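You operate a simulated robot arm through the tools that you are given. There is no shell and no other tool.

Carry out the task below with a simulated robot arm. There is one attempt and no reset: what you move stays moved.

Task
Rivet both hinge pins, then lay the hinge in the green tray.
Fine: the hinge is in the press slide; knob on RIVET; start first with the slide at PIN 1, then at PIN 2, each time till the lamp is green; slide out.

It is judged by the outcome, as a careful person would: the job done as asked, and still so three seconds after it is handed in. It fails if anything else is knocked over, pushed out of place, dropped, spilled or broken.

Robot
A 6-joint arm with a fingered hand, fixed in place. Base frame: the origin is on the floor under the middle of its stand, x ahead of it, y to its left, z up. Units: mm, rad, N and s.
With the tool pointing down near the work surface it reaches from about 300 to 700 mm from the base axis. Its first joint turns from -2.897 to 2.897 rad. Payload 4 kg.
The tool frame sits at the grasp point between the pads (the TCP): z along the fingers, y along the line on which they close. The tips reach 22 mm beyond it. The gripper opens to 112 mm; its body begins 60 mm behind the TCP. The gripper is a hand of 4 fingers: y runs from the thumb to the fingers, the wrist lies at [0, 0, -218] in the tool frame.
Orientation is told as [roll, pitch, yaw] about the base's x, y, z axes, in that order, counted from this pose: with the fingers straight down and closing along the base's y, the tool's x points along the base's -x, its y along +y and its z along -z.

Tools
- The arm moves only by the tool apply_moves. Its argument "motion" is a list of rows, each a list of 2 entries, a list of its own where there are three numbers: the shift along the tool's x, y, z in mm, then the turn, a rotation vector about the tool's x, y, z in rad. In form: [[[tx, ty, tz], [ax, ay, az]], ...]. A call has 1 to 20 rows; each row shifts and turns the commanded pose from where the row before left it, along the tool's axes as they then stand. Rows are played at 5 a second. More than 50 mm and 0.15 rad between two rows, and nothing of the call is played. Where a pose cannot be reached the arm comes as near as it can. A force on the tool above 40 N (or 10 N above the force at the start of the call, whichever is more), or a blocked arm, ends the call early, and 0.2 s more pass. In this call time passes only in rows, and 0.2 s behind the last. The reply holds the time, the measured pose of the TCP, the force on the tool along the base axes, the opening and the grip force, in the units named above and with some noise, with the torque about the TCP (base axes, N m) and any sound that the robot's microphone picked up.
- Cameras (640 x 400 px; columns grow to the right, rows downward): "scene" is fixed at [221.5, -498.4, 1554.1]; the picture's right is [0.89, -0.45, 0.00], its down [-0.27, -0.53, -0.81] and it looks along [0.36, 0.72, -0.59] (base axes); focal length 364 px, centre (320, 200). "wrist" rides on the gripper at [69, 4, -83] in the tool frame; the picture's right is [-0.06, 1.00, 0.00], its down [-0.77, -0.05, -0.64] and it looks along [-0.64, -0.04, 0.77] (tool axes); focal length 243 px, centre (320, 200).
- capture(camera): a new picture of that camera. The clock stands still meanwhile.
- curl_fingers(finger1, finger2, finger3, thumb_bend): sets how far each is bent, from 0 (flat) to 100 (curled in); at 30 the hand is open as for a grip, at 70 the pads meet at the TCP. One left out holds its place. A second passes; each finger stops where it meets its share of the squeeze, and holds until it gets a number again. It is the only way to open and close the hand. It gives what a move gives, with no picture; readings hold the bend of each and the force on the fingers (four entries, about 0 where the hand has none), thumb and palm.
- locate(camera, pixels): for up to 12 pixels [column, row] of the newest picture of that camera ("zoom" is the newest enlarged one), the place [x, y, z] in the base frame of the surface seen there, good to about 3 mm. The clock stands still meanwhile.
- enlarge(camera, box): a new picture of the part [left, top, right, bottom] of that camera's present view, enlarged. The clock stands still meanwhile.
- sign_off(): hands the job in; it is judged then, once.

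Unless the task says otherwise, let go and move clear before handing in.

The tools are called after "Request:" as name(argument=value, ...) on one line, values as JSON. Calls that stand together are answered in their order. apply_moves: Moves the arm, as the interface text tells. Its arguments: {"type":"object","properties":{"motion":{"type":"array","items":{"type":"array"}}},"required":["motion"]} The other tools are called the same way: curl_fingers (finger1, finger2, finger3, thumb_bend) moves the fingers one by one; capture (camera) takes a picture; locate (camera, pixels) gives the place of the surface under pixels of a picture; enlarge (camera, box) takes an enlarged picture of a part of a camera's view; sign_off () hands the job in.

At the start:

```text
time: 0.0
ee_pos: [364.1, 165.0, 1246.8]
orientation: [0.0, -0.001, 0.002]
contact_force: [1.2, 0.1, -0.5]
torque: [-0.03, -0.01, 0.02]
opening: 111.9
grip_force: 0.0
shape: jaw
bend: [30.0, 30.0, 30.0, 30.0]
finger forces: [0.0, 0.0, 0.0, 0.0, 0.0, 0.0]
```

scene: 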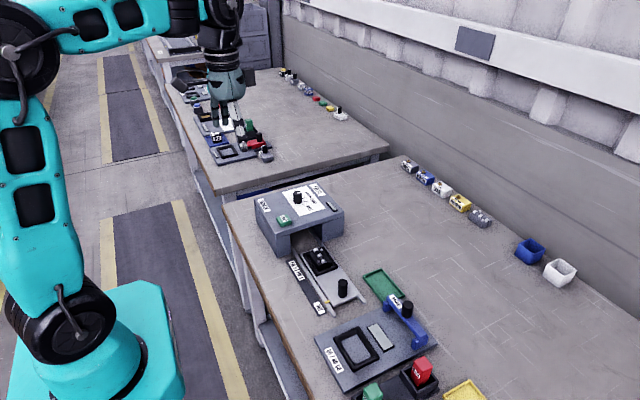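
wrist: 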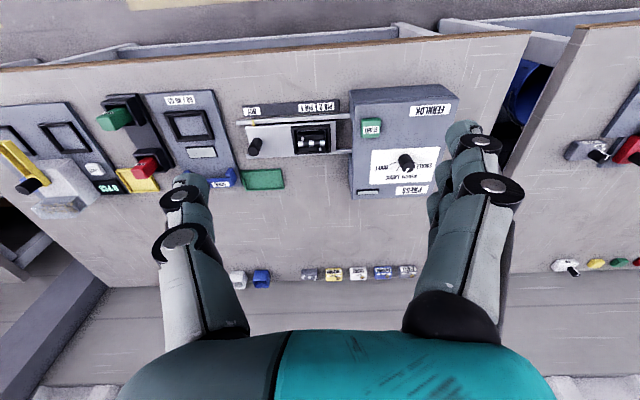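

The scene shows a press (box near px 300,215) with a knob, a green start button, a slide with a black handle (343,288) and a green tray (383,284). I'll look closer before moving.

Request:
enlarge(camera="scene", box=[240, 170, 420, 330])

Request:
enlarge(camera="wrist", box=[220, 80, 470, 210])

```text
2.50 times, centred on (330, 250) of scene
```

zoom: 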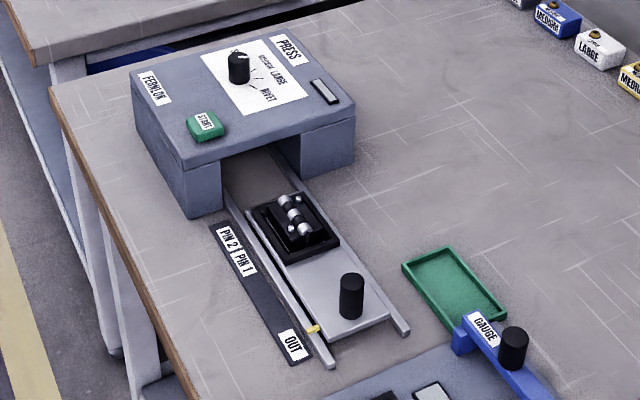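

```text
2.56 times, centred on (345, 145) of wrist
```

zoom: 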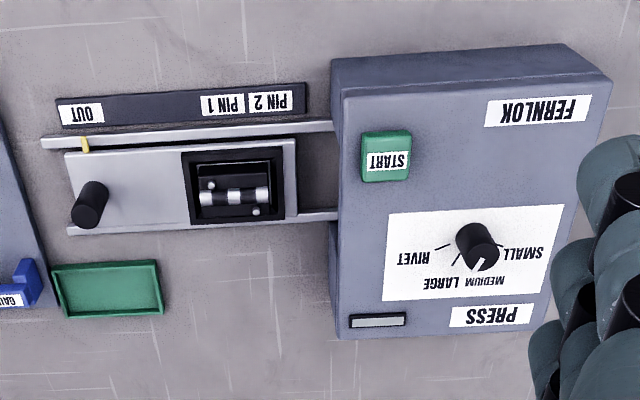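

The zoomed wrist view shows the yellow slide pointer at OUT, the PIN 1/PIN 2 marks towards the press, and a knob dial with SMALL/MEDIUM/LARGE/RIVET. I'll measure the key points in the wrist picture.

Request:
locate(camera="zoom", pixels=[[90, 195], [84, 143], [82, 112], [223, 104], [270, 102], [235, 195], [386, 142], [480, 238], [478, 262], [410, 258], [110, 290], [378, 320]])

Request:
enlarge(camera="wrist", box=[365, 140, 445, 200])

Request:
enlarge(camera="scene", box=[270, 180, 350, 230])

```text
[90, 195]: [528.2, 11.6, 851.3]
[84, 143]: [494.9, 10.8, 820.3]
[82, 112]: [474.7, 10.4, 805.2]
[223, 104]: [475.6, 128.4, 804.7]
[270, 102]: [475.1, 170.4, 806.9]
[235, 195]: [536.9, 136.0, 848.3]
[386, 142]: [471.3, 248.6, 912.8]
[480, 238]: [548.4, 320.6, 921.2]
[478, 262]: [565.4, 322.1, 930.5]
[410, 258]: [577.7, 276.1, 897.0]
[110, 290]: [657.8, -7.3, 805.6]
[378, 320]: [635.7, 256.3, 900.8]
```

```text
6.67 times, centred on (405, 170) of wrist
```

zoom: 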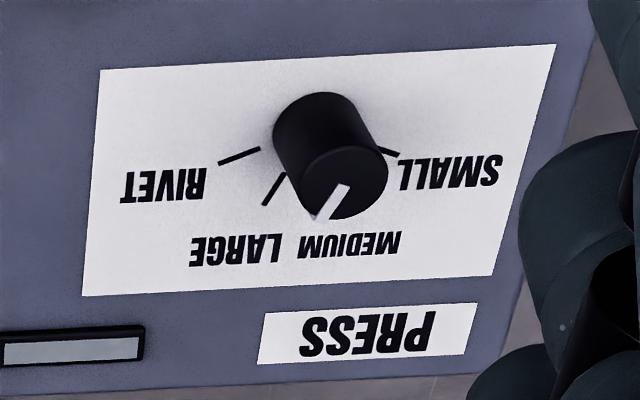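

```text
8.00 times, centred on (310, 205) of scene
```

zoom: 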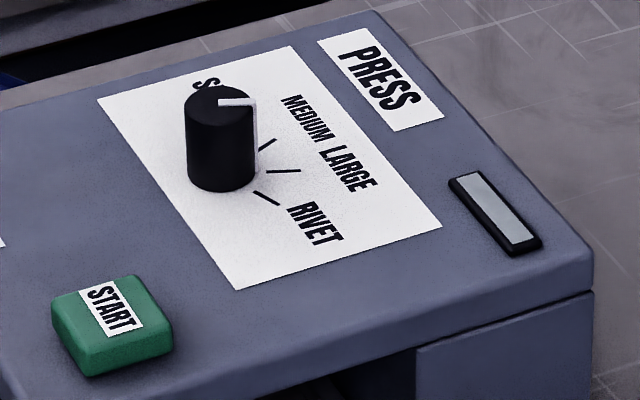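

The scene zoom shows the knob pointer from (220,101) to (258,103), roughly parallel to the LARGE tick at (283,171). I'll measure the ticks to work out the angles.

Request:
locate(camera="zoom", pixels=[[220, 102], [257, 103], [256, 150], [275, 139], [268, 171], [300, 170], [255, 192], [279, 205], [105, 310], [200, 92], [495, 210], [222, 92]])

Request:
enlarge(camera="wrist", box=[365, 140, 445, 200])

```text
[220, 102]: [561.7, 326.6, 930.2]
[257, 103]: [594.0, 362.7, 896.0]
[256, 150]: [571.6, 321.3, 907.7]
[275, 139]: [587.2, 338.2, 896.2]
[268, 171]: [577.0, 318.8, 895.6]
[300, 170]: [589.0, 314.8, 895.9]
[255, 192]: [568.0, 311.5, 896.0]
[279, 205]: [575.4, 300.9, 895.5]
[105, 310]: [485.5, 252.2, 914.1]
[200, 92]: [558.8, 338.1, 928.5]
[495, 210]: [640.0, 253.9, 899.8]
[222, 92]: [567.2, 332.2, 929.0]
```

```text
6.67 times, centred on (405, 170) of wrist
```

zoom: 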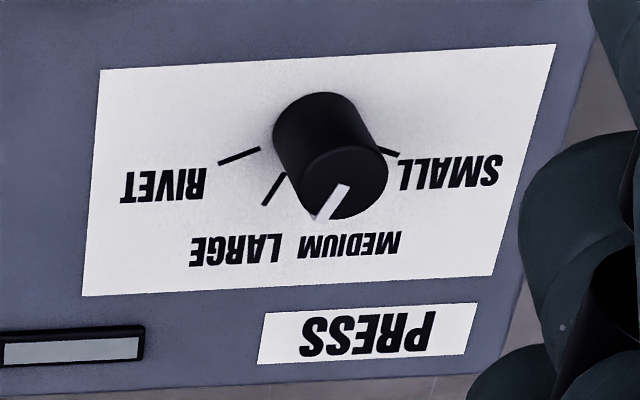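

Request:
locate(camera="zoom", pixels=[[260, 148], [219, 164], [284, 173], [264, 205], [380, 148], [398, 154], [345, 190], [322, 215], [345, 160], [304, 180], [386, 170], [100, 350]])

```text
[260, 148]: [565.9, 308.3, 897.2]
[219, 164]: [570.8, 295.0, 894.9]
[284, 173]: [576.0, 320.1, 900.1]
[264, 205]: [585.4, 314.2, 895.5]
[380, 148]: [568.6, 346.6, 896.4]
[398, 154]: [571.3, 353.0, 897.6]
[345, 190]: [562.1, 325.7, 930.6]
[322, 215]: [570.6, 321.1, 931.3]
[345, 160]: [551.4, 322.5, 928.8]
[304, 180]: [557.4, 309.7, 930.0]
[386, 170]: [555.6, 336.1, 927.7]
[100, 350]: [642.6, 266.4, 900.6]
```

Knob axis is at about (559,325), top z≈930, pointer near LARGE (about 20–28° from +x), and RIVET lies about 40° further clockwise seen from above. I'll go above the knob and look again.

Request:
apply_moves(motion=[[[-24, 20, 29], [0, 0, 0]], [[-24, 20, 29], [0, 0, 0]], [[-24, 20, 29], [0, 0, 0]], [[-24, 20, 29], [0, 0, 0]], [[-24, 20, 29], [0, 0, 0]], [[-24, 20, 29], [0, 0, 0]], [[-24, 20, 28], [0, 0, 0]], [[-24, 20, 20], [0, 0, 0]]])

```text
time: 1.8
ee_pos: [556.3, 325.2, 1023.0]
orientation: [0.002, 0.001, 0.0]
contact_force: [0.1, 1.3, -0.2]
torque: [0.04, 0.01, 0.0]
opening: 112.0
grip_force: 0.0
shape: jaw
bend: [30.0, 30.0, 30.0, 30.0]
finger forces: [0.0, 0.1, 0.0, 0.0, 0.1, 0.0]
```

The hand is now at (556,325,1023), above the knob with no contact. I'll look with both cameras.

Request:
capture(camera="wrist")

Request:
capture(camera="scene")

```text
taken
```

wrist: 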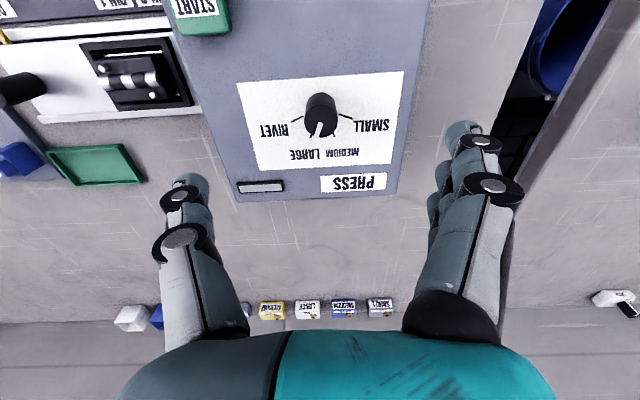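

```text
taken
```

scene: 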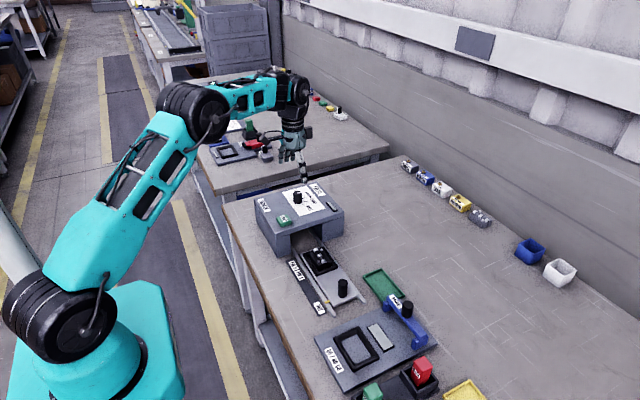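

The knob is at wrist px (320,115). I'll enlarge and measure it from this closer view.

Request:
enlarge(camera="wrist", box=[230, 65, 410, 195])

```text
3.08 times, centred on (320, 130) of wrist
```

zoom: 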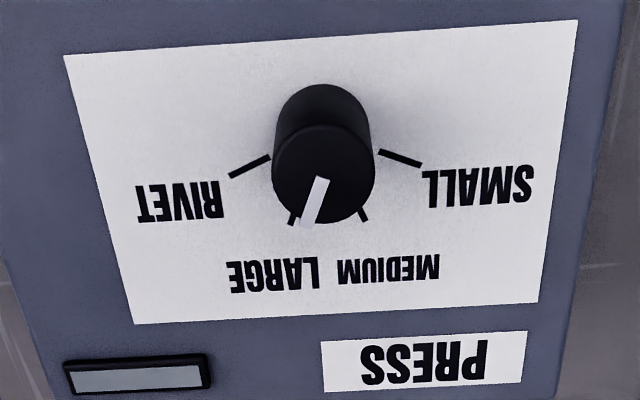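

Request:
locate(camera="zoom", pixels=[[270, 157], [230, 177], [296, 213], [291, 224], [361, 211], [366, 220], [380, 152], [420, 164], [322, 180], [306, 218], [277, 170], [370, 170]])

```text
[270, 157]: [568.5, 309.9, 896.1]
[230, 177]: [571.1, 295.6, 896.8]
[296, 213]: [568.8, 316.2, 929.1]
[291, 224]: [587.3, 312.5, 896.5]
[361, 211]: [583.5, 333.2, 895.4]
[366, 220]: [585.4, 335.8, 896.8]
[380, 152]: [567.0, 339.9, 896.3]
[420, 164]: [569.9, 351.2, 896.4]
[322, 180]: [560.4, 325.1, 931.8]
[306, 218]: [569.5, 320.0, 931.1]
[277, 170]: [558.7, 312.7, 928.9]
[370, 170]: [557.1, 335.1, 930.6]
```

Knob axis is at about (559,324), pointer aligned with LARGE (~21°), and RIVET at ~64°, so a turn of about 0.75 rad about tool +z. I'll lower the hand around the knob so the tips end just above the plate.

Request:
apply_moves(motion=[[[-2.7, -1.2, 30], [0, 0, 0]], [[0, 0, 30], [0, 0, 0]], [[0, 0, 20], [0, 0, 0]], [[0, 0, 10], [0, 0, 0]], [[0, 0, 7], [0, 0, 0]], [[0, 0, 0], [0, 0, 0]]])

```text
time: 3.2
ee_pos: [559.4, 323.9, 927.5]
orientation: [0.0, 0.001, -0.001]
contact_force: [-0.6, -0.6, -0.4]
torque: [0.0, -0.01, 0.04]
opening: 112.0
grip_force: 0.0
shape: jaw
bend: [30.0, 30.0, 30.0, 30.0]
finger forces: [0.0, 0.0, 0.0, 0.0, 0.1, 0.0]
```

The TCP is at (559,324,927.5) without contact. I'll close partway towards the knob and check.

Request:
curl_fingers(finger1=52, finger2=52, finger3=52, thumb_bend=52)

Request:
capture(camera="wrist")

Request:
enlarge(camera="scene", box=[250, 130, 370, 230])

```text
time: 4.2
ee_pos: [560.7, 324.5, 927.5]
orientation: [0.0, 0.001, 0.0]
contact_force: [-0.4, 0.6, 0.1]
torque: [0.0, 0.01, -0.01]
opening: 52.6
grip_force: 0.0
shape: fingers
bend: [52.0, 52.0, 52.0, 52.0]
finger forces: [0.1, 0.0, 0.1, 0.0, 0.0, 0.1]
```

```text
taken
```

wrist: 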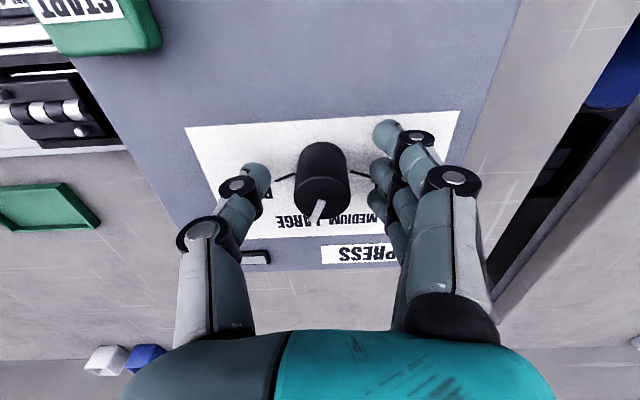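

```text
4.00 times, centred on (310, 180) of scene
```

zoom: 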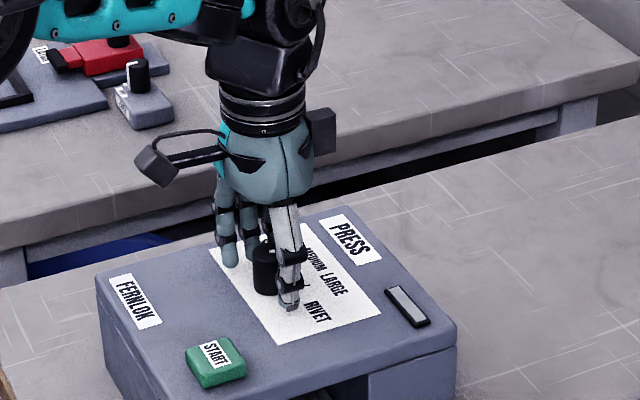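

The knob sits centred between thumb and middle finger (px 322,180). I'll close the middle finger and thumb on it.

Request:
curl_fingers(finger1=57, finger2=70, finger3=57, thumb_bend=70)

Request:
capture(camera="wrist")

```text
time: 5.2
ee_pos: [560.4, 324.1, 927.2]
orientation: [-0.001, 0.001, 0.001]
contact_force: [-0.5, -1.8, -2.6]
torque: [-0.05, -0.01, -0.01]
opening: 32.7
grip_force: 6.8
shape: fingers
bend: [56.0, 62.0, 56.0, 66.0]
finger forces: [0.0, 5.3, 0.1, 0.0, 7.3, 0.1]
```

```text
taken
```

wrist: 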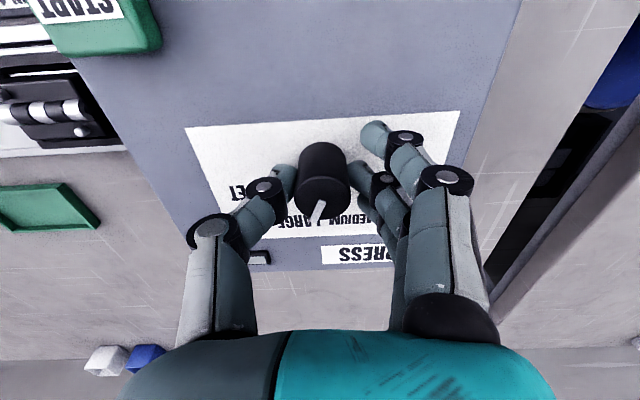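

Grip on the knob is firm (finger 5.3 N, thumb 7.3 N). I'll turn it about +0.75 rad about tool z (clockwise from above) towards RIVET.

Request:
apply_moves(motion=[[[0, 0, 0], [0, 0, 0.1]], [[0, 0, 0], [0, 0, 0.1]], [[0, 0, 0], [0, 0, 0.1]], [[0, 0, 0], [0, 0, 0.1]], [[0, 0, 0], [0, 0, 0.1]], [[0, 0, 0], [0, 0, 0.1]], [[0, 0, 0], [0, 0, 0.1]], [[0, 0, 0], [0, 0, 0.05]]])

Request:
capture(camera="wrist")

Request:
enlarge(camera="scene", box=[250, 150, 370, 230])

```text
time: 7.0
ee_pos: [559.7, 323.6, 929.1]
orientation: [-0.001, -0.001, -0.752]
contact_force: [-1.9, -0.2, -3.5]
torque: [0.03, 0.03, 0.0]
opening: 32.6
grip_force: 6.4
shape: fingers
bend: [56.0, 62.0, 56.0, 66.0]
finger forces: [0.0, 5.6, 0.1, 0.1, 6.9, 0.0]
```

```text
taken
```

wrist: 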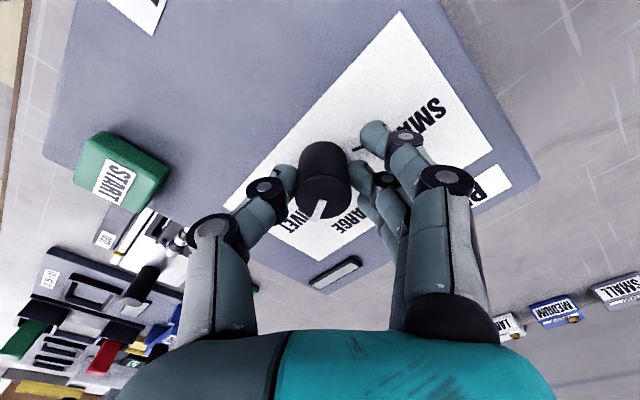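

```text
5.00 times, centred on (310, 190) of scene
```

zoom: 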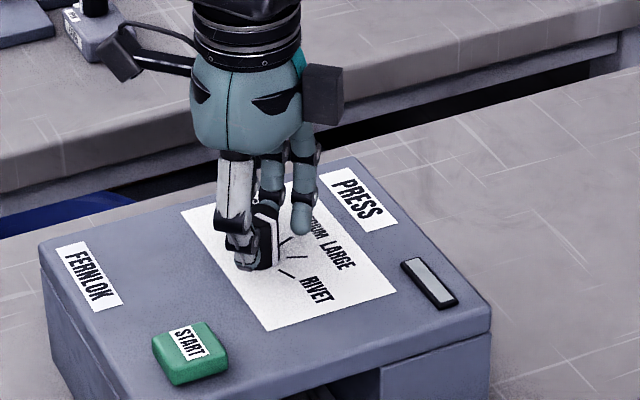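

The knob turned with the hand: pointer still at wrist px (320,207) relative to the fingers, now towards RIVET. I'll measure the pointer direction.

Request:
enlarge(camera="wrist", box=[260, 130, 380, 240])

```text
3.64 times, centred on (320, 185) of wrist
```

zoom: 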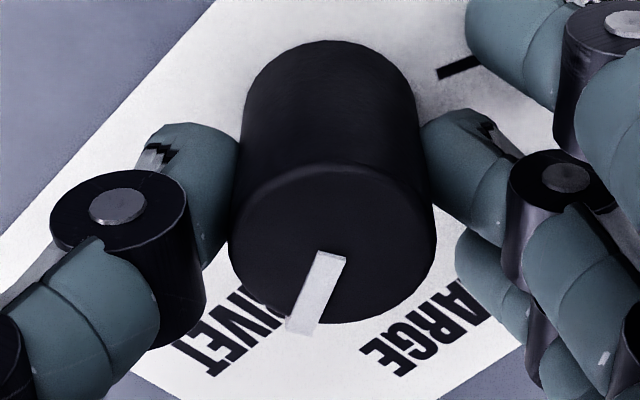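

Request:
locate(camera="zoom", pixels=[[332, 258], [305, 325], [240, 230], [425, 230], [335, 170], [340, 320], [285, 325]])

```text
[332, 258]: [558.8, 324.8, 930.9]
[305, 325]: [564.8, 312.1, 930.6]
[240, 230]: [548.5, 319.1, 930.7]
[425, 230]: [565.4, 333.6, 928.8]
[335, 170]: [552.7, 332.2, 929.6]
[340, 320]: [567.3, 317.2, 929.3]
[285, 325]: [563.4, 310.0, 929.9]
```

The pointer direction is (6.0,−12.7), i.e. about 65°, matching the RIVET tick (~64°). I'll let go and rise to verify.

Request:
curl_fingers(finger1=45, finger2=45, finger3=45, thumb_bend=45)

Request:
apply_moves(motion=[[[0, 0, -20], [0, 0, 0]], [[0, 0, -30], [0, 0, 0]], [[0, 0, -40], [0, 0, 0]]])

Request:
enlarge(camera="wrist", box=[230, 65, 410, 195])

Request:
capture(camera="wrist")

```text
time: 8.0
ee_pos: [558.3, 323.8, 927.9]
orientation: [0.0, 0.001, -0.752]
contact_force: [-0.4, -0.6, 0.5]
torque: [-0.03, -0.02, 0.01]
opening: 71.0
grip_force: 0.0
shape: fingers
bend: [45.0, 45.0, 45.0, 45.0]
finger forces: [0.1, 0.0, 0.0, 0.0, 0.0, 0.0]
```

```text
time: 8.8
ee_pos: [558.7, 324.3, 1020.7]
orientation: [0.0, 0.001, -0.751]
contact_force: [-0.2, 0.2, 0.7]
torque: [-0.03, -0.04, 0.0]
opening: 71.0
grip_force: 0.1
shape: fingers
bend: [45.0, 45.0, 45.0, 45.0]
finger forces: [0.0, 0.1, 0.0, 0.0, 0.0, 0.0]
```

```text
3.08 times, centred on (320, 130) of wrist
```

zoom: 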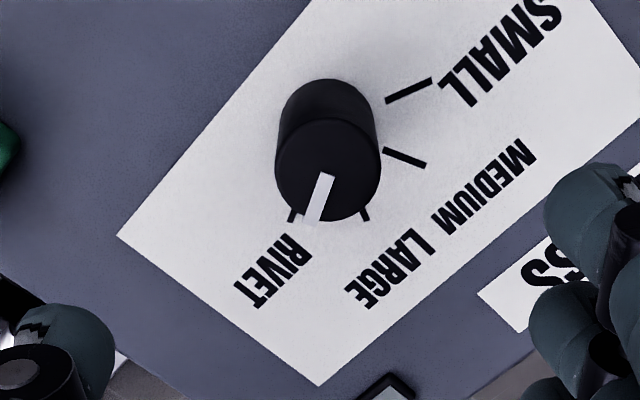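

```text
taken
```

wrist: 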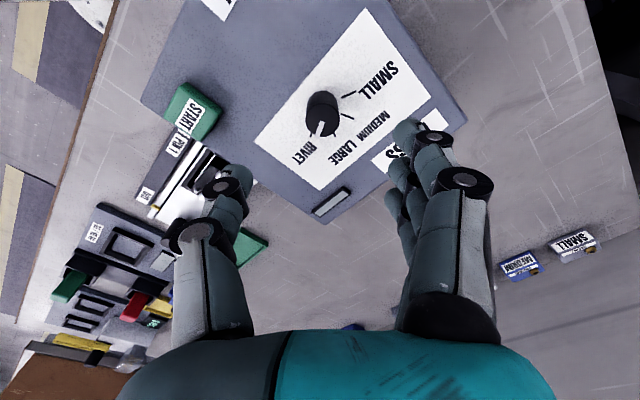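

The pointer is aligned with the RIVET tick just as it was on LARGE. Next I'll turn the hand to yaw +90° (fingers closing along x, camera on the −y side) for the slide handle.

Request:
apply_moves(motion=[[[0, 0, 0], [0, 0, -0.145]], [[0, 0, 0], [0, 0, -0.145]], [[0, 0, 0], [0, 0, -0.145]], [[0, 0, 0], [0, 0, -0.145]], [[0, 0, 0], [0, 0, -0.145]], [[0, 0, 0], [0, 0, -0.145]], [[0, 0, 0], [0, 0, -0.145]], [[0, 0, 0], [0, 0, -0.145]], [[0, 0, 0], [0, 0, -0.145]], [[0, 0, 0], [0, 0, -0.145]], [[0, 0, 0], [0, 0, -0.145]], [[0, 0, 0], [0, 0, -0.145]], [[0, 0, 0], [0, 0, -0.145]], [[0, 0, 0], [0, 0, -0.145]], [[0, 0, 0], [0, 0, -0.145]], [[0, 0, 0], [0, 0, -0.147]]])

```text
time: 12.2
ee_pos: [559.2, 324.2, 1017.3]
orientation: [0.002, 0.001, 1.575]
contact_force: [-0.6, -0.8, 0.5]
torque: [-0.01, -0.02, -0.05]
opening: 70.8
grip_force: 0.1
shape: fingers
bend: [45.0, 45.0, 45.0, 45.0]
finger forces: [0.0, 0.0, 0.0, 0.0, 0.1, 0.0]
```

The hand reached yaw 1.575 with no trouble. Now I'll travel along −y to above the slide handle near (528,12).

Request:
apply_moves(motion=[[[45, 4.5, 0], [0, 0, 0]], [[45, 4.5, 0], [0, 0, 0]], [[45, 4.5, 0], [0, 0, 0]], [[45, 4.5, 10], [0, 0, 0]], [[45, 4.5, 10], [0, 0, 0]], [[45, 4.5, 20], [0, 0, 0]], [[42, 4, 30], [0, 0, 0]]])

Request:
capture(camera="wrist")

Request:
capture(camera="scene")

```text
refused: row 7 steps farther than a row can; nothing moved
```

```text
taken
```

wrist: 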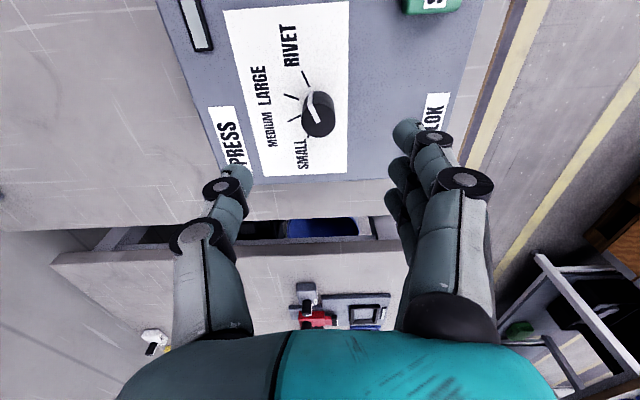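

```text
taken
```

scene: 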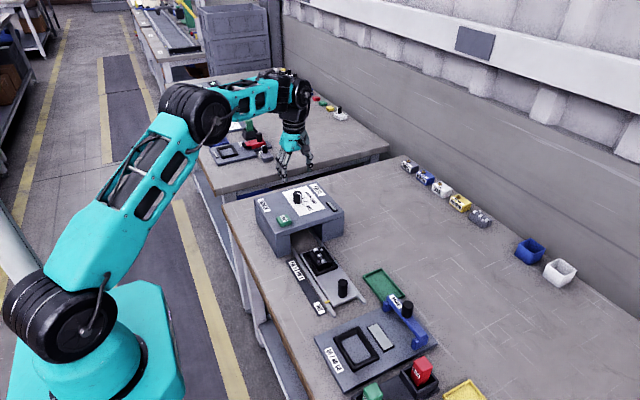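

The last row was too long so nothing moved. From this view the knob pointer (315,100) deserves a double check; I'll enlarge it.

Request:
enlarge(camera="wrist", box=[240, 10, 380, 180])

Request:
enlarge(camera="scene", box=[270, 180, 350, 230])

```text
2.35 times, centred on (310, 95) of wrist
```

zoom: 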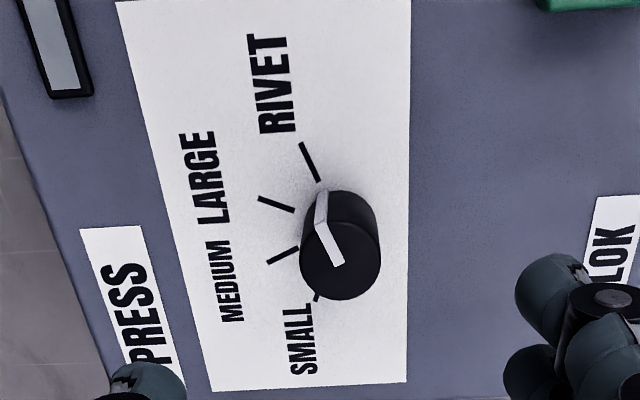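

```text
8.00 times, centred on (310, 205) of scene
```

zoom: 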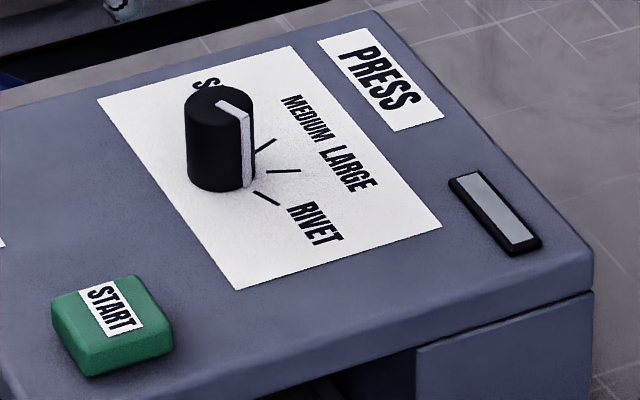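

The stripe runs down the knob's side straight into the RIVET tick (scene zoom 247,187 → 254,192), so the knob is on RIVET. Now to the handle.

Request:
apply_moves(motion=[[[44, 4.5, 0], [0, 0, 0]], [[44, 4.5, 0], [0, 0, 0]], [[44, 4.5, 0], [0, 0, 0]], [[44, 4.5, 10], [0, 0, 0]], [[44, 4.5, 10], [0, 0, 0]], [[44, 4.5, 10], [0, 0, 0]], [[44, 4, 10], [0, 0, 0]], [[4, 0, 30], [0, 0, 0]]])

Request:
capture(camera="wrist")

Request:
capture(camera="scene")

```text
time: 14.0
ee_pos: [528.5, 62.7, 950.3]
orientation: [-0.001, -0.004, 1.565]
contact_force: [0.1, -0.4, -0.7]
torque: [0.04, 0.01, -0.01]
opening: 70.8
grip_force: 0.1
shape: fingers
bend: [45.0, 45.0, 45.0, 45.0]
finger forces: [0.0, 0.1, 0.0, 0.1, 0.0, 0.0]
out of reach, approached as far as the arm can: row 6, 7, 8
```

```text
taken
```

wrist: 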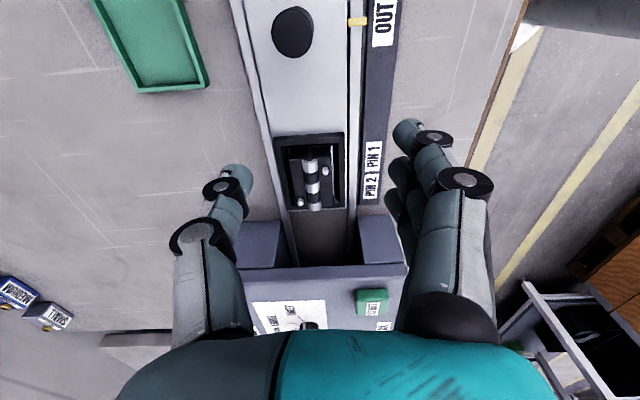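

```text
taken
```

scene: 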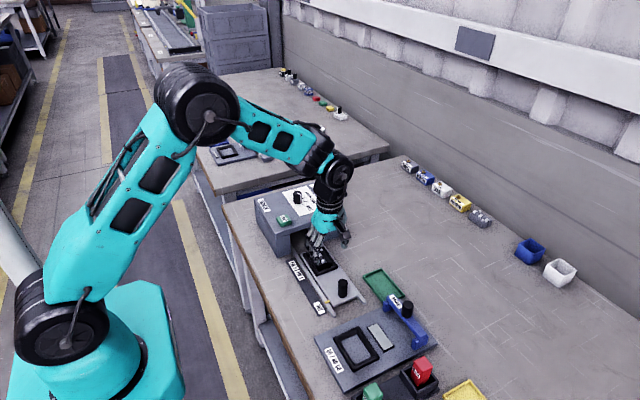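

The arm hit a wrist limit (stopped at y=62.7); at smaller y the yaw must be lower. I'll back the yaw off to about 1.30 and see where it stands.

Request:
apply_moves(motion=[[[0, 0, 0], [0, 0, 0.13]], [[0, 0, 0], [0, 0, 0.13]]])

```text
time: 14.6
ee_pos: [527.2, 63.1, 950.7]
orientation: [0.0, 0.001, 1.311]
contact_force: [0.3, -0.2, 0.5]
torque: [0.0, 0.0, -0.01]
opening: 70.9
grip_force: 0.1
shape: fingers
bend: [45.0, 45.0, 45.0, 45.0]
finger forces: [0.0, 0.1, 0.0, 0.1, 0.1, 0.0]
```

Now at (527,63,951) with yaw 1.311. I'll re-measure the handle, pointer, marks and nest from here.

Request:
capture(camera="wrist")

Request:
enlarge(camera="wrist", box=[220, 0, 460, 220])

```text
taken
```

wrist: 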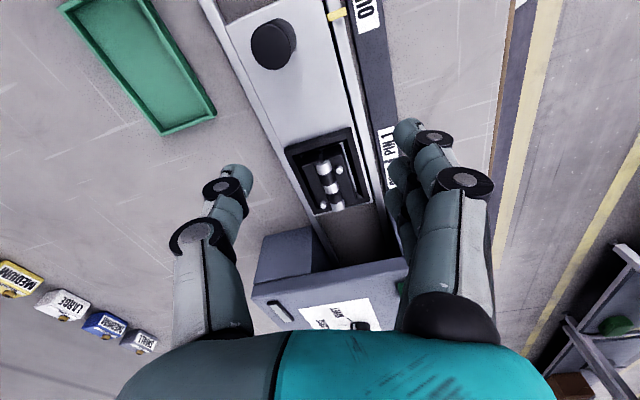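

```text
1.82 times, centred on (340, 110) of wrist
```

zoom: 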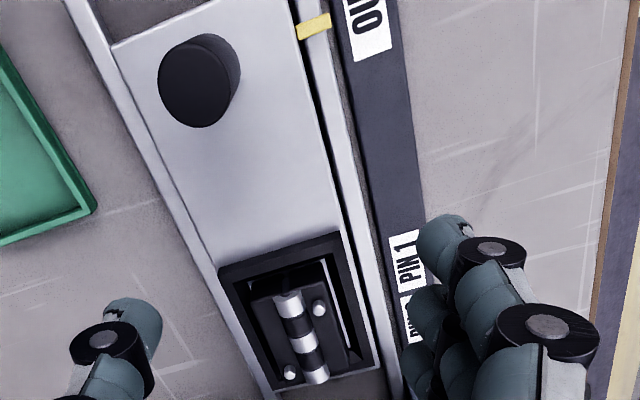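

Request:
locate(camera="zoom", pixels=[[195, 85], [313, 26], [250, 180], [300, 18], [330, 16], [362, 30], [407, 262], [413, 320], [345, 130], [120, 100], [300, 340], [345, 240]])

Request:
enlarge(camera="wrist", box=[270, 110, 400, 230])

```text
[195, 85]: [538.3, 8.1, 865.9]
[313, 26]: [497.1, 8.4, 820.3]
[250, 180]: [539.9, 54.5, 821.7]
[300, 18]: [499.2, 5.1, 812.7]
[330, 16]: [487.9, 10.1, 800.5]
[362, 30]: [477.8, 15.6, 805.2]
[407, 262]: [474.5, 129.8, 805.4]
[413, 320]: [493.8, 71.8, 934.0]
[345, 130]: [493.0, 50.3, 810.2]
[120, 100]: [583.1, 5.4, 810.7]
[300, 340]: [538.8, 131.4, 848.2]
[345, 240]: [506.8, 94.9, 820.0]
```

```text
3.33 times, centred on (335, 170) of wrist
```

zoom: 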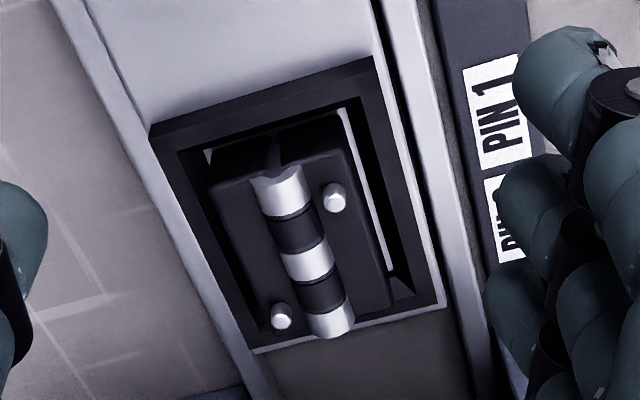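

The handle top is at (538,8,866), slide plate z≈821, and marks PIN 1 y≈129, PIN 2 y≈170, pointer y≈9. I'll check heights of neighbours near the handle before descending.

Request:
capture(camera="scene")

Request:
locate(camera="scene", pixels=[[407, 306], [398, 300], [418, 335], [420, 365], [373, 388], [383, 284], [366, 276], [402, 294], [350, 347], [340, 282], [360, 338], [343, 305]])

```text
taken
```

scene: 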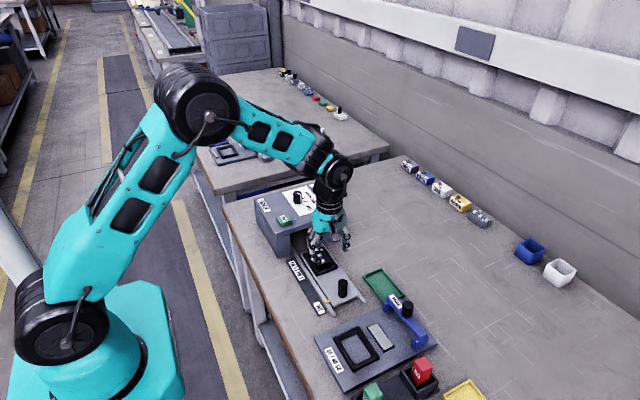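

```text
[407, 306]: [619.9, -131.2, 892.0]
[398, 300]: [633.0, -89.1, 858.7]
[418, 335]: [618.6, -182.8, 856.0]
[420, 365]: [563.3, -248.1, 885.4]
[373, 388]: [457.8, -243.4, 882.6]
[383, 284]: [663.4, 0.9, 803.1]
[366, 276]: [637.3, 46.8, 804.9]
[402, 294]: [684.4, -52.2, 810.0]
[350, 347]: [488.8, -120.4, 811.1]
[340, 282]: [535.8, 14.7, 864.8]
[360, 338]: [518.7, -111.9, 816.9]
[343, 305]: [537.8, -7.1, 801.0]
```

Neighbours (gauge knob at (620,−131), z 892) are clear of the hand's footprint at the handle. I'll move over the handle at height and check.

Request:
apply_moves(motion=[[[25, -12.2, 0], [0, 0, 0]], [[24.9, -12.3, 0], [0, 0, 0]], [[0, 0, 20], [0, 0, 0]]])

Request:
capture(camera="wrist")

```text
time: 15.4
ee_pos: [536.4, 8.5, 931.2]
orientation: [0.0, 0.0, 1.312]
contact_force: [-0.1, -0.7, -0.3]
torque: [0.0, 0.0, 0.01]
opening: 70.8
grip_force: 0.1
shape: fingers
bend: [45.0, 45.0, 45.0, 45.0]
finger forces: [0.0, 0.0, 0.0, 0.1, 0.1, 0.0]
```

```text
taken
```

wrist: 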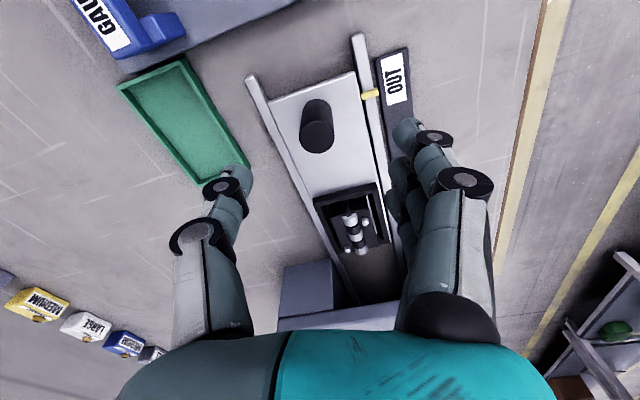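

The handle is at wrist px (317,130), centred between thumb and fingers. Let me refine its centre.

Request:
locate(camera="wrist", pixels=[[317, 137], [302, 137], [331, 137], [317, 150], [317, 125], [371, 93], [390, 80], [233, 168]])

```text
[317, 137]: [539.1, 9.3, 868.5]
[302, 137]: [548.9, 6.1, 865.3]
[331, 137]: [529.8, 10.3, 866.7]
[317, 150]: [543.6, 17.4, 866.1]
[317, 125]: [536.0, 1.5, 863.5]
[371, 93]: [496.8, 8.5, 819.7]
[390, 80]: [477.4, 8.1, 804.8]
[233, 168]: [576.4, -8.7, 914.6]
```

Handle centre is about (539.5,8.5). I'll descend so the tips stop a few mm above the slide plate.

Request:
apply_moves(motion=[[[-0.8, -2.9, 25], [0, 0, 0]], [[0, 0, 25], [0, 0, 0]], [[0, 0, 15], [0, 0, 0]], [[0, 0, 10], [0, 0, 0]], [[0, 0, 5], [0, 0, 0]]])

Request:
capture(camera="wrist")

```text
time: 16.6
ee_pos: [539.5, 7.5, 849.6]
orientation: [0.001, 0.0, 1.312]
contact_force: [0.1, 0.3, -0.6]
torque: [0.02, 0.01, -0.01]
opening: 70.9
grip_force: 0.0
shape: fingers
bend: [45.0, 45.0, 45.0, 45.0]
finger forces: [0.0, 0.0, 0.1, 0.0, 0.1, 0.0]
```

```text
taken
```

wrist: 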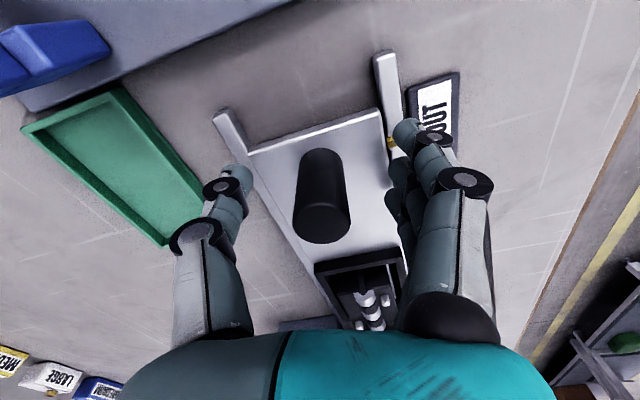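

The handle is centred between thumb and fingers (px 322,200). Closing on it as with the knob.

Request:
curl_fingers(finger1=56, finger2=70, finger3=56, thumb_bend=70)

Request:
capture(camera="wrist")

```text
time: 17.6
ee_pos: [540.3, 7.5, 849.7]
orientation: [-0.001, 0.001, 1.313]
contact_force: [2.2, -0.1, -3.0]
torque: [0.0, -0.03, 0.01]
opening: 32.3
grip_force: 4.8
shape: fingers
bend: [56.0, 63.0, 56.0, 66.0]
finger forces: [0.1, 4.4, 0.0, 0.0, 6.5, 0.0]
```

```text
taken
```

wrist: 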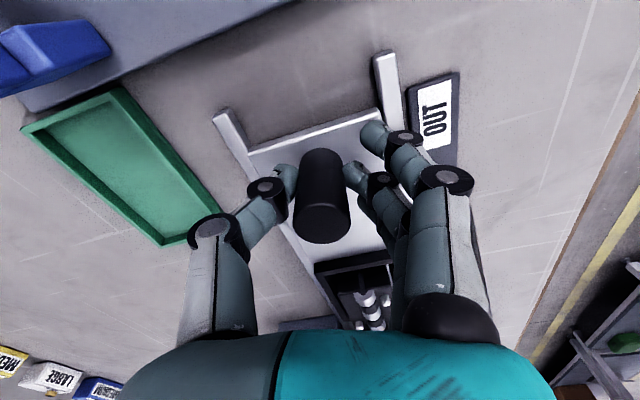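

Handle gripped (4.4 N / 6.5 N). I'll push along +y a first 20 mm and check the response.

Request:
apply_moves(motion=[[[-4.83, 1.28, 0], [0, 0, 0]], [[-4.83, 1.28, 0], [0, 0, 0]], [[-4.83, 1.28, 0], [0, 0, 0]], [[-4.83, 1.28, 0], [0, 0, 0]]])

Request:
capture(camera="wrist")

```text
time: 18.6
ee_pos: [540.3, 28.1, 849.5]
orientation: [0.001, 0.0, 1.313]
contact_force: [3.0, -0.8, -1.9]
torque: [-0.03, -0.03, 0.01]
opening: 31.9
grip_force: 5.7
shape: fingers
bend: [56.0, 63.0, 56.0, 66.0]
finger forces: [0.1, 4.2, 0.0, 0.0, 7.0, 0.0]
```

```text
taken
```

wrist: 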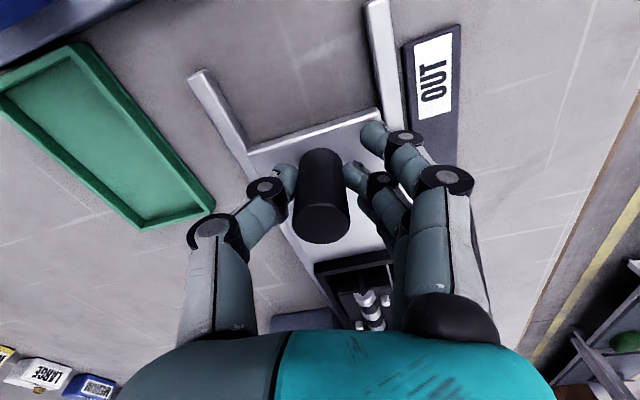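

The slide follows smoothly with little force. I'll continue about 99 mm more to the PIN 1 mark.

Request:
apply_moves(motion=[[[-7.97, 2.12, 0], [0, 0, 0]], [[-7.97, 2.12, 0], [0, 0, 0]], [[-7.97, 2.12, 0], [0, 0, 0]], [[-7.97, 2.12, 0], [0, 0, 0]], [[-7.97, 2.12, 0], [0, 0, 0]], [[-7.97, 2.12, 0], [0, 0, 0]], [[-7.97, 2.12, 0], [0, 0, 0]], [[-7.97, 2.12, 0], [0, 0, 0]], [[-7.97, 2.12, 0], [0, 0, 0]], [[-7.97, 2.12, 0], [0, 0, 0]], [[-7.97, 2.12, 0], [0, 0, 0]], [[-7.97, 2.12, 0], [0, 0, 0]]])

Request:
capture(camera="wrist")

Request:
enlarge(camera="scene", box=[240, 170, 420, 330])

```text
time: 21.2
ee_pos: [540.5, 128.8, 848.7]
orientation: [0.001, 0.001, 1.311]
contact_force: [0.9, -0.7, -1.0]
torque: [-0.03, 0.0, 0.0]
opening: 31.9
grip_force: 5.6
shape: fingers
bend: [56.0, 63.0, 56.0, 67.0]
finger forces: [0.1, 5.0, 0.1, 0.1, 6.0, 0.1]
```

```text
taken
```

wrist: 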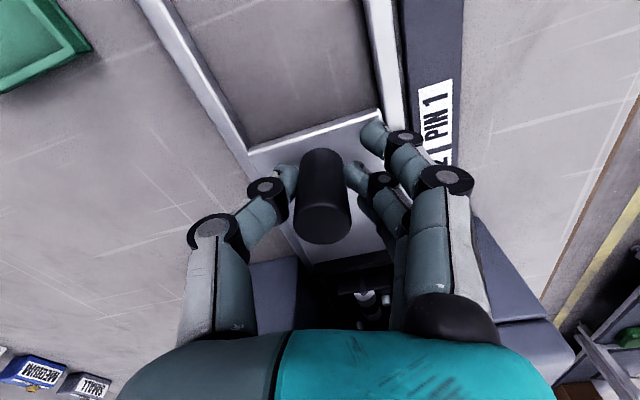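

```text
2.50 times, centred on (330, 250) of scene
```

zoom: 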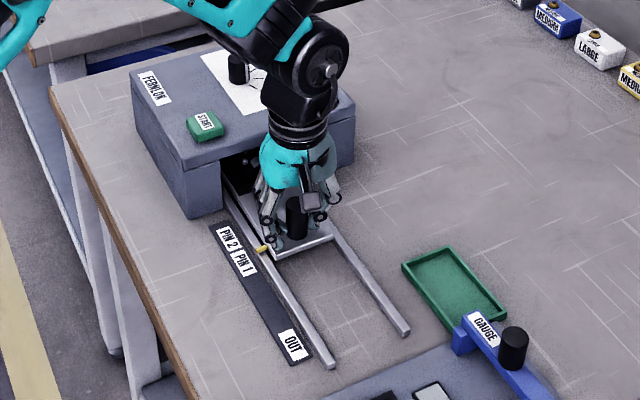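

The yellow pointer is at scene zoom (262,249), near PIN 1 (243,262). I'll zoom and measure precisely.

Request:
enlarge(camera="scene", box=[315, 245, 365, 290])

Request:
enlarge(camera="scene", box=[310, 245, 370, 285])

```text
8.89 times, centred on (340, 268) of scene
```

zoom: 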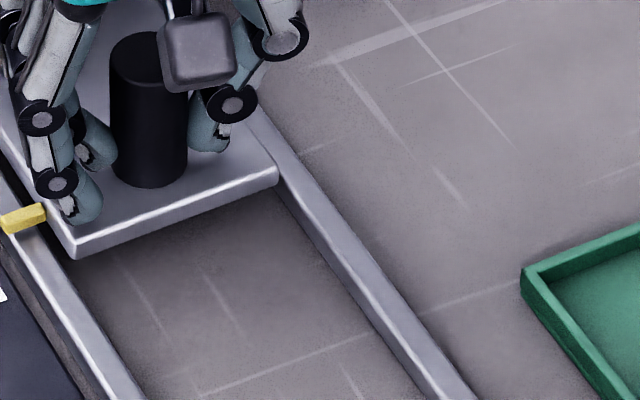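

```text
10.00 times, centred on (340, 265) of scene
```

zoom: 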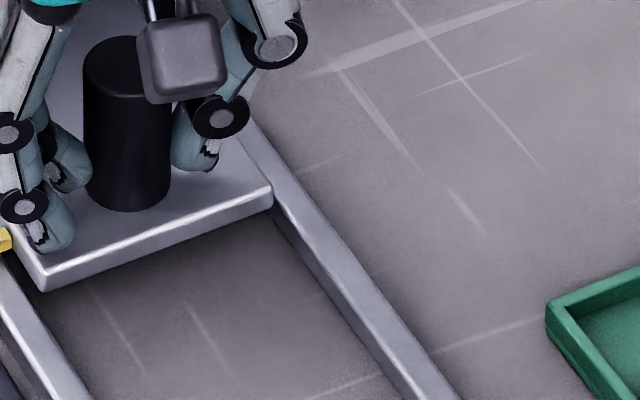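

Request:
enlarge(camera="scene", box=[286, 250, 336, 290])

```text
10.00 times, centred on (311, 270) of scene
```

zoom: 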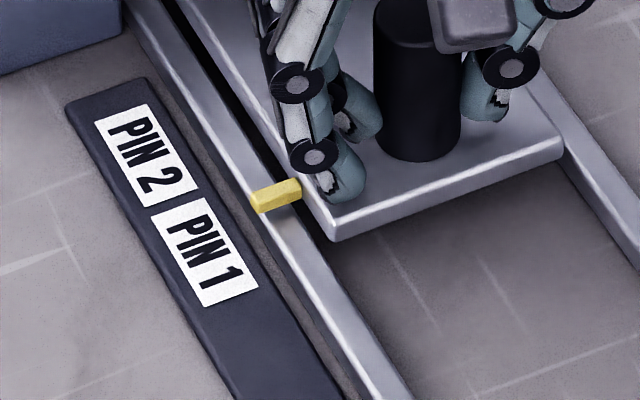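

Request:
locate(camera="zoom", pixels=[[262, 205], [292, 188], [278, 196], [205, 253], [178, 208], [205, 305], [258, 290], [232, 298], [145, 155], [95, 122], [148, 104], [190, 205]])

```text
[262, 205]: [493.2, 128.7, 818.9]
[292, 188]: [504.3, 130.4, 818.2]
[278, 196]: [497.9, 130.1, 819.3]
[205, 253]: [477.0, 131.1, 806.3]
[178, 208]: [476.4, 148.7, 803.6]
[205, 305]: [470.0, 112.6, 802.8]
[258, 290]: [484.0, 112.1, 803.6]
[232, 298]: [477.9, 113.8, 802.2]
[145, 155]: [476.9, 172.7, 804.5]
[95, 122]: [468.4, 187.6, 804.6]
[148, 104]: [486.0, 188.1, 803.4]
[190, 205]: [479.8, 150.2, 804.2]
```

Pointer y≈129.7 versus PIN 1 label centre y≈131 (label 112–149): aligned. I'll release the handle and rise.

Request:
curl_fingers(finger1=45, finger2=45, finger3=45, thumb_bend=45)

Request:
apply_moves(motion=[[[0, 0, -15], [0, 0, 0]], [[0, 0, -30], [0, 0, 0]], [[0, 0, -40], [0, 0, 0]], [[0, 0, -45], [0, 0, 0]], [[0, 0, -30], [0, 0, 0]]])

Request:
enlarge(camera="scene", box=[240, 170, 420, 330])

Request:
capture(camera="wrist")

```text
time: 22.2
ee_pos: [540.4, 128.1, 848.9]
orientation: [0.0, 0.0, 1.311]
contact_force: [0.2, 0.1, -0.7]
torque: [0.0, 0.01, -0.01]
opening: 70.7
grip_force: 0.0
shape: fingers
bend: [45.0, 45.0, 45.0, 45.0]
finger forces: [0.1, 0.0, 0.0, 0.1, 0.0, 0.0]
```

```text
time: 23.4
ee_pos: [541.0, 124.8, 1011.7]
orientation: [0.0, 0.0, 1.311]
contact_force: [0.6, -0.6, 0.0]
torque: [0.03, -0.01, 0.01]
opening: 70.6
grip_force: 0.1
shape: fingers
bend: [45.0, 45.0, 45.0, 45.0]
finger forces: [0.0, 0.0, 0.0, 0.0, 0.0, 0.1]
```

```text
2.50 times, centred on (330, 250) of scene
```

zoom: 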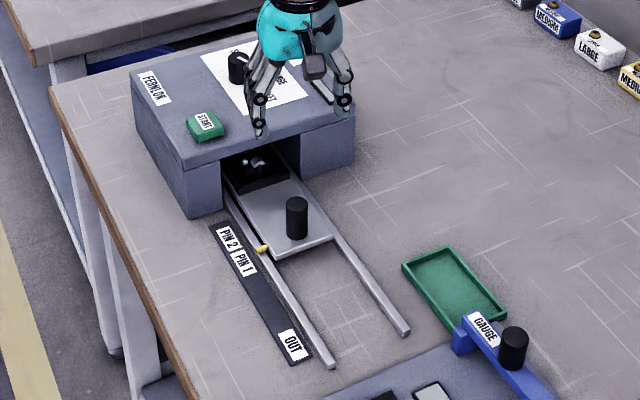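

```text
taken
```

wrist: 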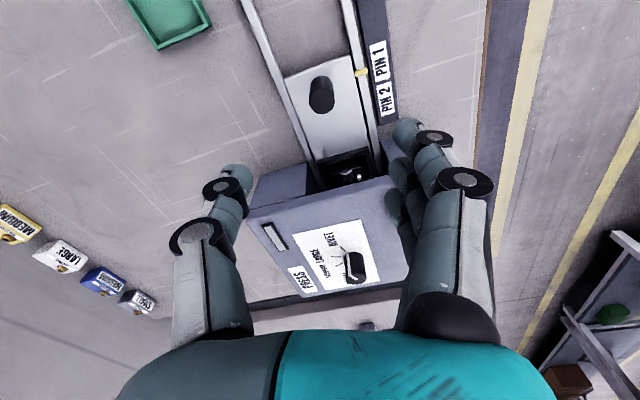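

The pointer hasn't moved (262,249). Now measure the START button in this scene zoom.

Request:
locate(camera="zoom", pixels=[[205, 122], [188, 119], [206, 111], [222, 127], [202, 136], [262, 249], [240, 165], [180, 180]])

Request:
curl_fingers(finger1=70, finger2=70, finger3=70, thumb_bend=70)

Request:
capture(camera="wrist")

```text
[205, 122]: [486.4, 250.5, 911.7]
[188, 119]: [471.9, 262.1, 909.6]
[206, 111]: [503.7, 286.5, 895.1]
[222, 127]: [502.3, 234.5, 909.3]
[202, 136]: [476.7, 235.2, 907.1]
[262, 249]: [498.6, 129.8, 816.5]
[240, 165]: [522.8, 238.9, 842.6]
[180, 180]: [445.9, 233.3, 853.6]
```

```text
time: 24.4
ee_pos: [541.6, 125.1, 1008.9]
orientation: [-0.001, -0.002, 1.312]
contact_force: [0.6, 0.7, -0.3]
torque: [-0.01, 0.02, -0.01]
opening: 9.8
grip_force: 0.1
shape: fingers
bend: [70.0, 70.0, 70.0, 70.0]
finger forces: [0.0, 0.0, 0.1, 0.0, 0.0, 0.0]
```

```text
taken
```

wrist: 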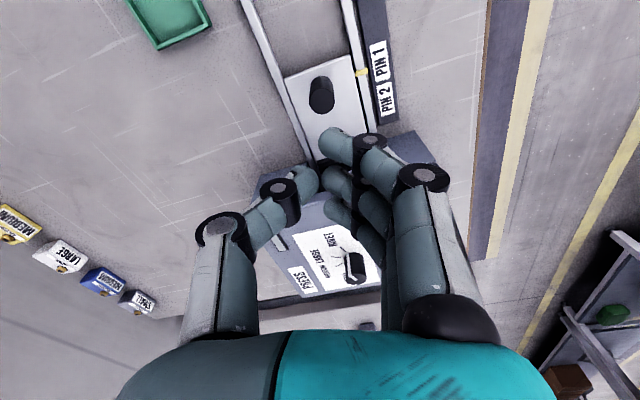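

START spans x 471–502, y 234–267, top z≈912. With the fist closed I'll move above it at (487,250) and lower to just over it.

Request:
apply_moves(motion=[[[-26.7, 21.2, 0], [0, 0, 0]], [[-26.7, 21.2, 0], [0, 0, 0]], [[-26.7, 21.2, 0], [0, 0, 0]], [[-26.6, 21.3, 0], [0, 0, 0]], [[0, 0, 20], [0, 0, 0]], [[0, 0, 20], [0, 0, 0]], [[0, 0, 15], [0, 0, 0]]])

Request:
capture(camera="wrist")

Request:
enlarge(camera="scene", box=[240, 150, 360, 250])

```text
time: 26.0
ee_pos: [485.9, 252.9, 954.5]
orientation: [0.001, -0.001, 1.312]
contact_force: [-0.4, -0.5, 0.3]
torque: [-0.01, -0.03, 0.01]
opening: 9.7
grip_force: 0.1
shape: fingers
bend: [70.0, 70.0, 70.0, 70.0]
finger forces: [0.1, 0.0, 0.0, 0.1, 0.1, 0.0]
```

```text
taken
```

wrist: 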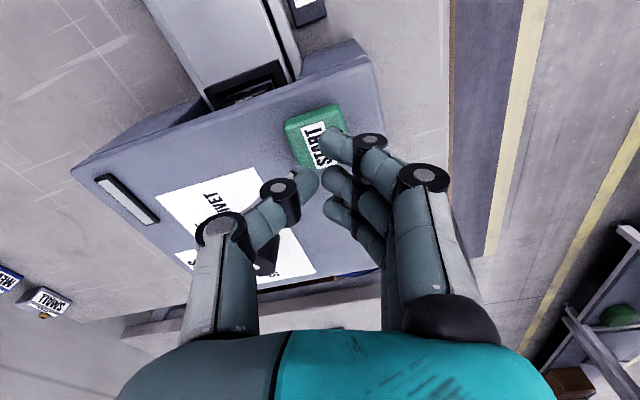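

```text
4.00 times, centred on (300, 200) of scene
```

zoom: 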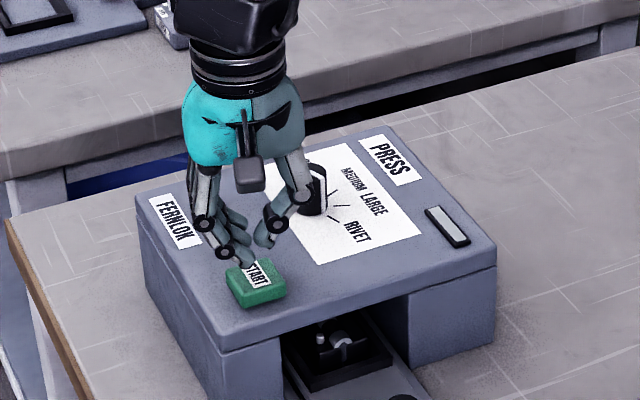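

The fist is over the START button (wrist px 316,138) with thumb clear of the knob. I'll shift 4 mm towards −y and press down in small steps.

Request:
apply_moves(motion=[[[4, 0, 6], [0, 0, 0]], [[0, 0, 6], [0, 0, 0]], [[0, 0, 4], [0, 0, 0]], [[0, 0, 2], [0, 0, 0]], [[0, 0, 1.5], [0, 0, 0]], [[0, 0, 1.5], [0, 0, 0]]])

```text
time: 27.4
ee_pos: [483.3, 248.6, 934.6]
orientation: [0.0, -0.001, 1.313]
contact_force: [-0.2, -0.7, -0.1]
torque: [-0.02, -0.02, 0.0]
opening: 9.6
grip_force: 0.2
shape: fingers
bend: [70.0, 70.0, 70.0, 70.0]
finger forces: [0.0, 0.0, 0.1, 0.0, 0.1, 0.0]
```

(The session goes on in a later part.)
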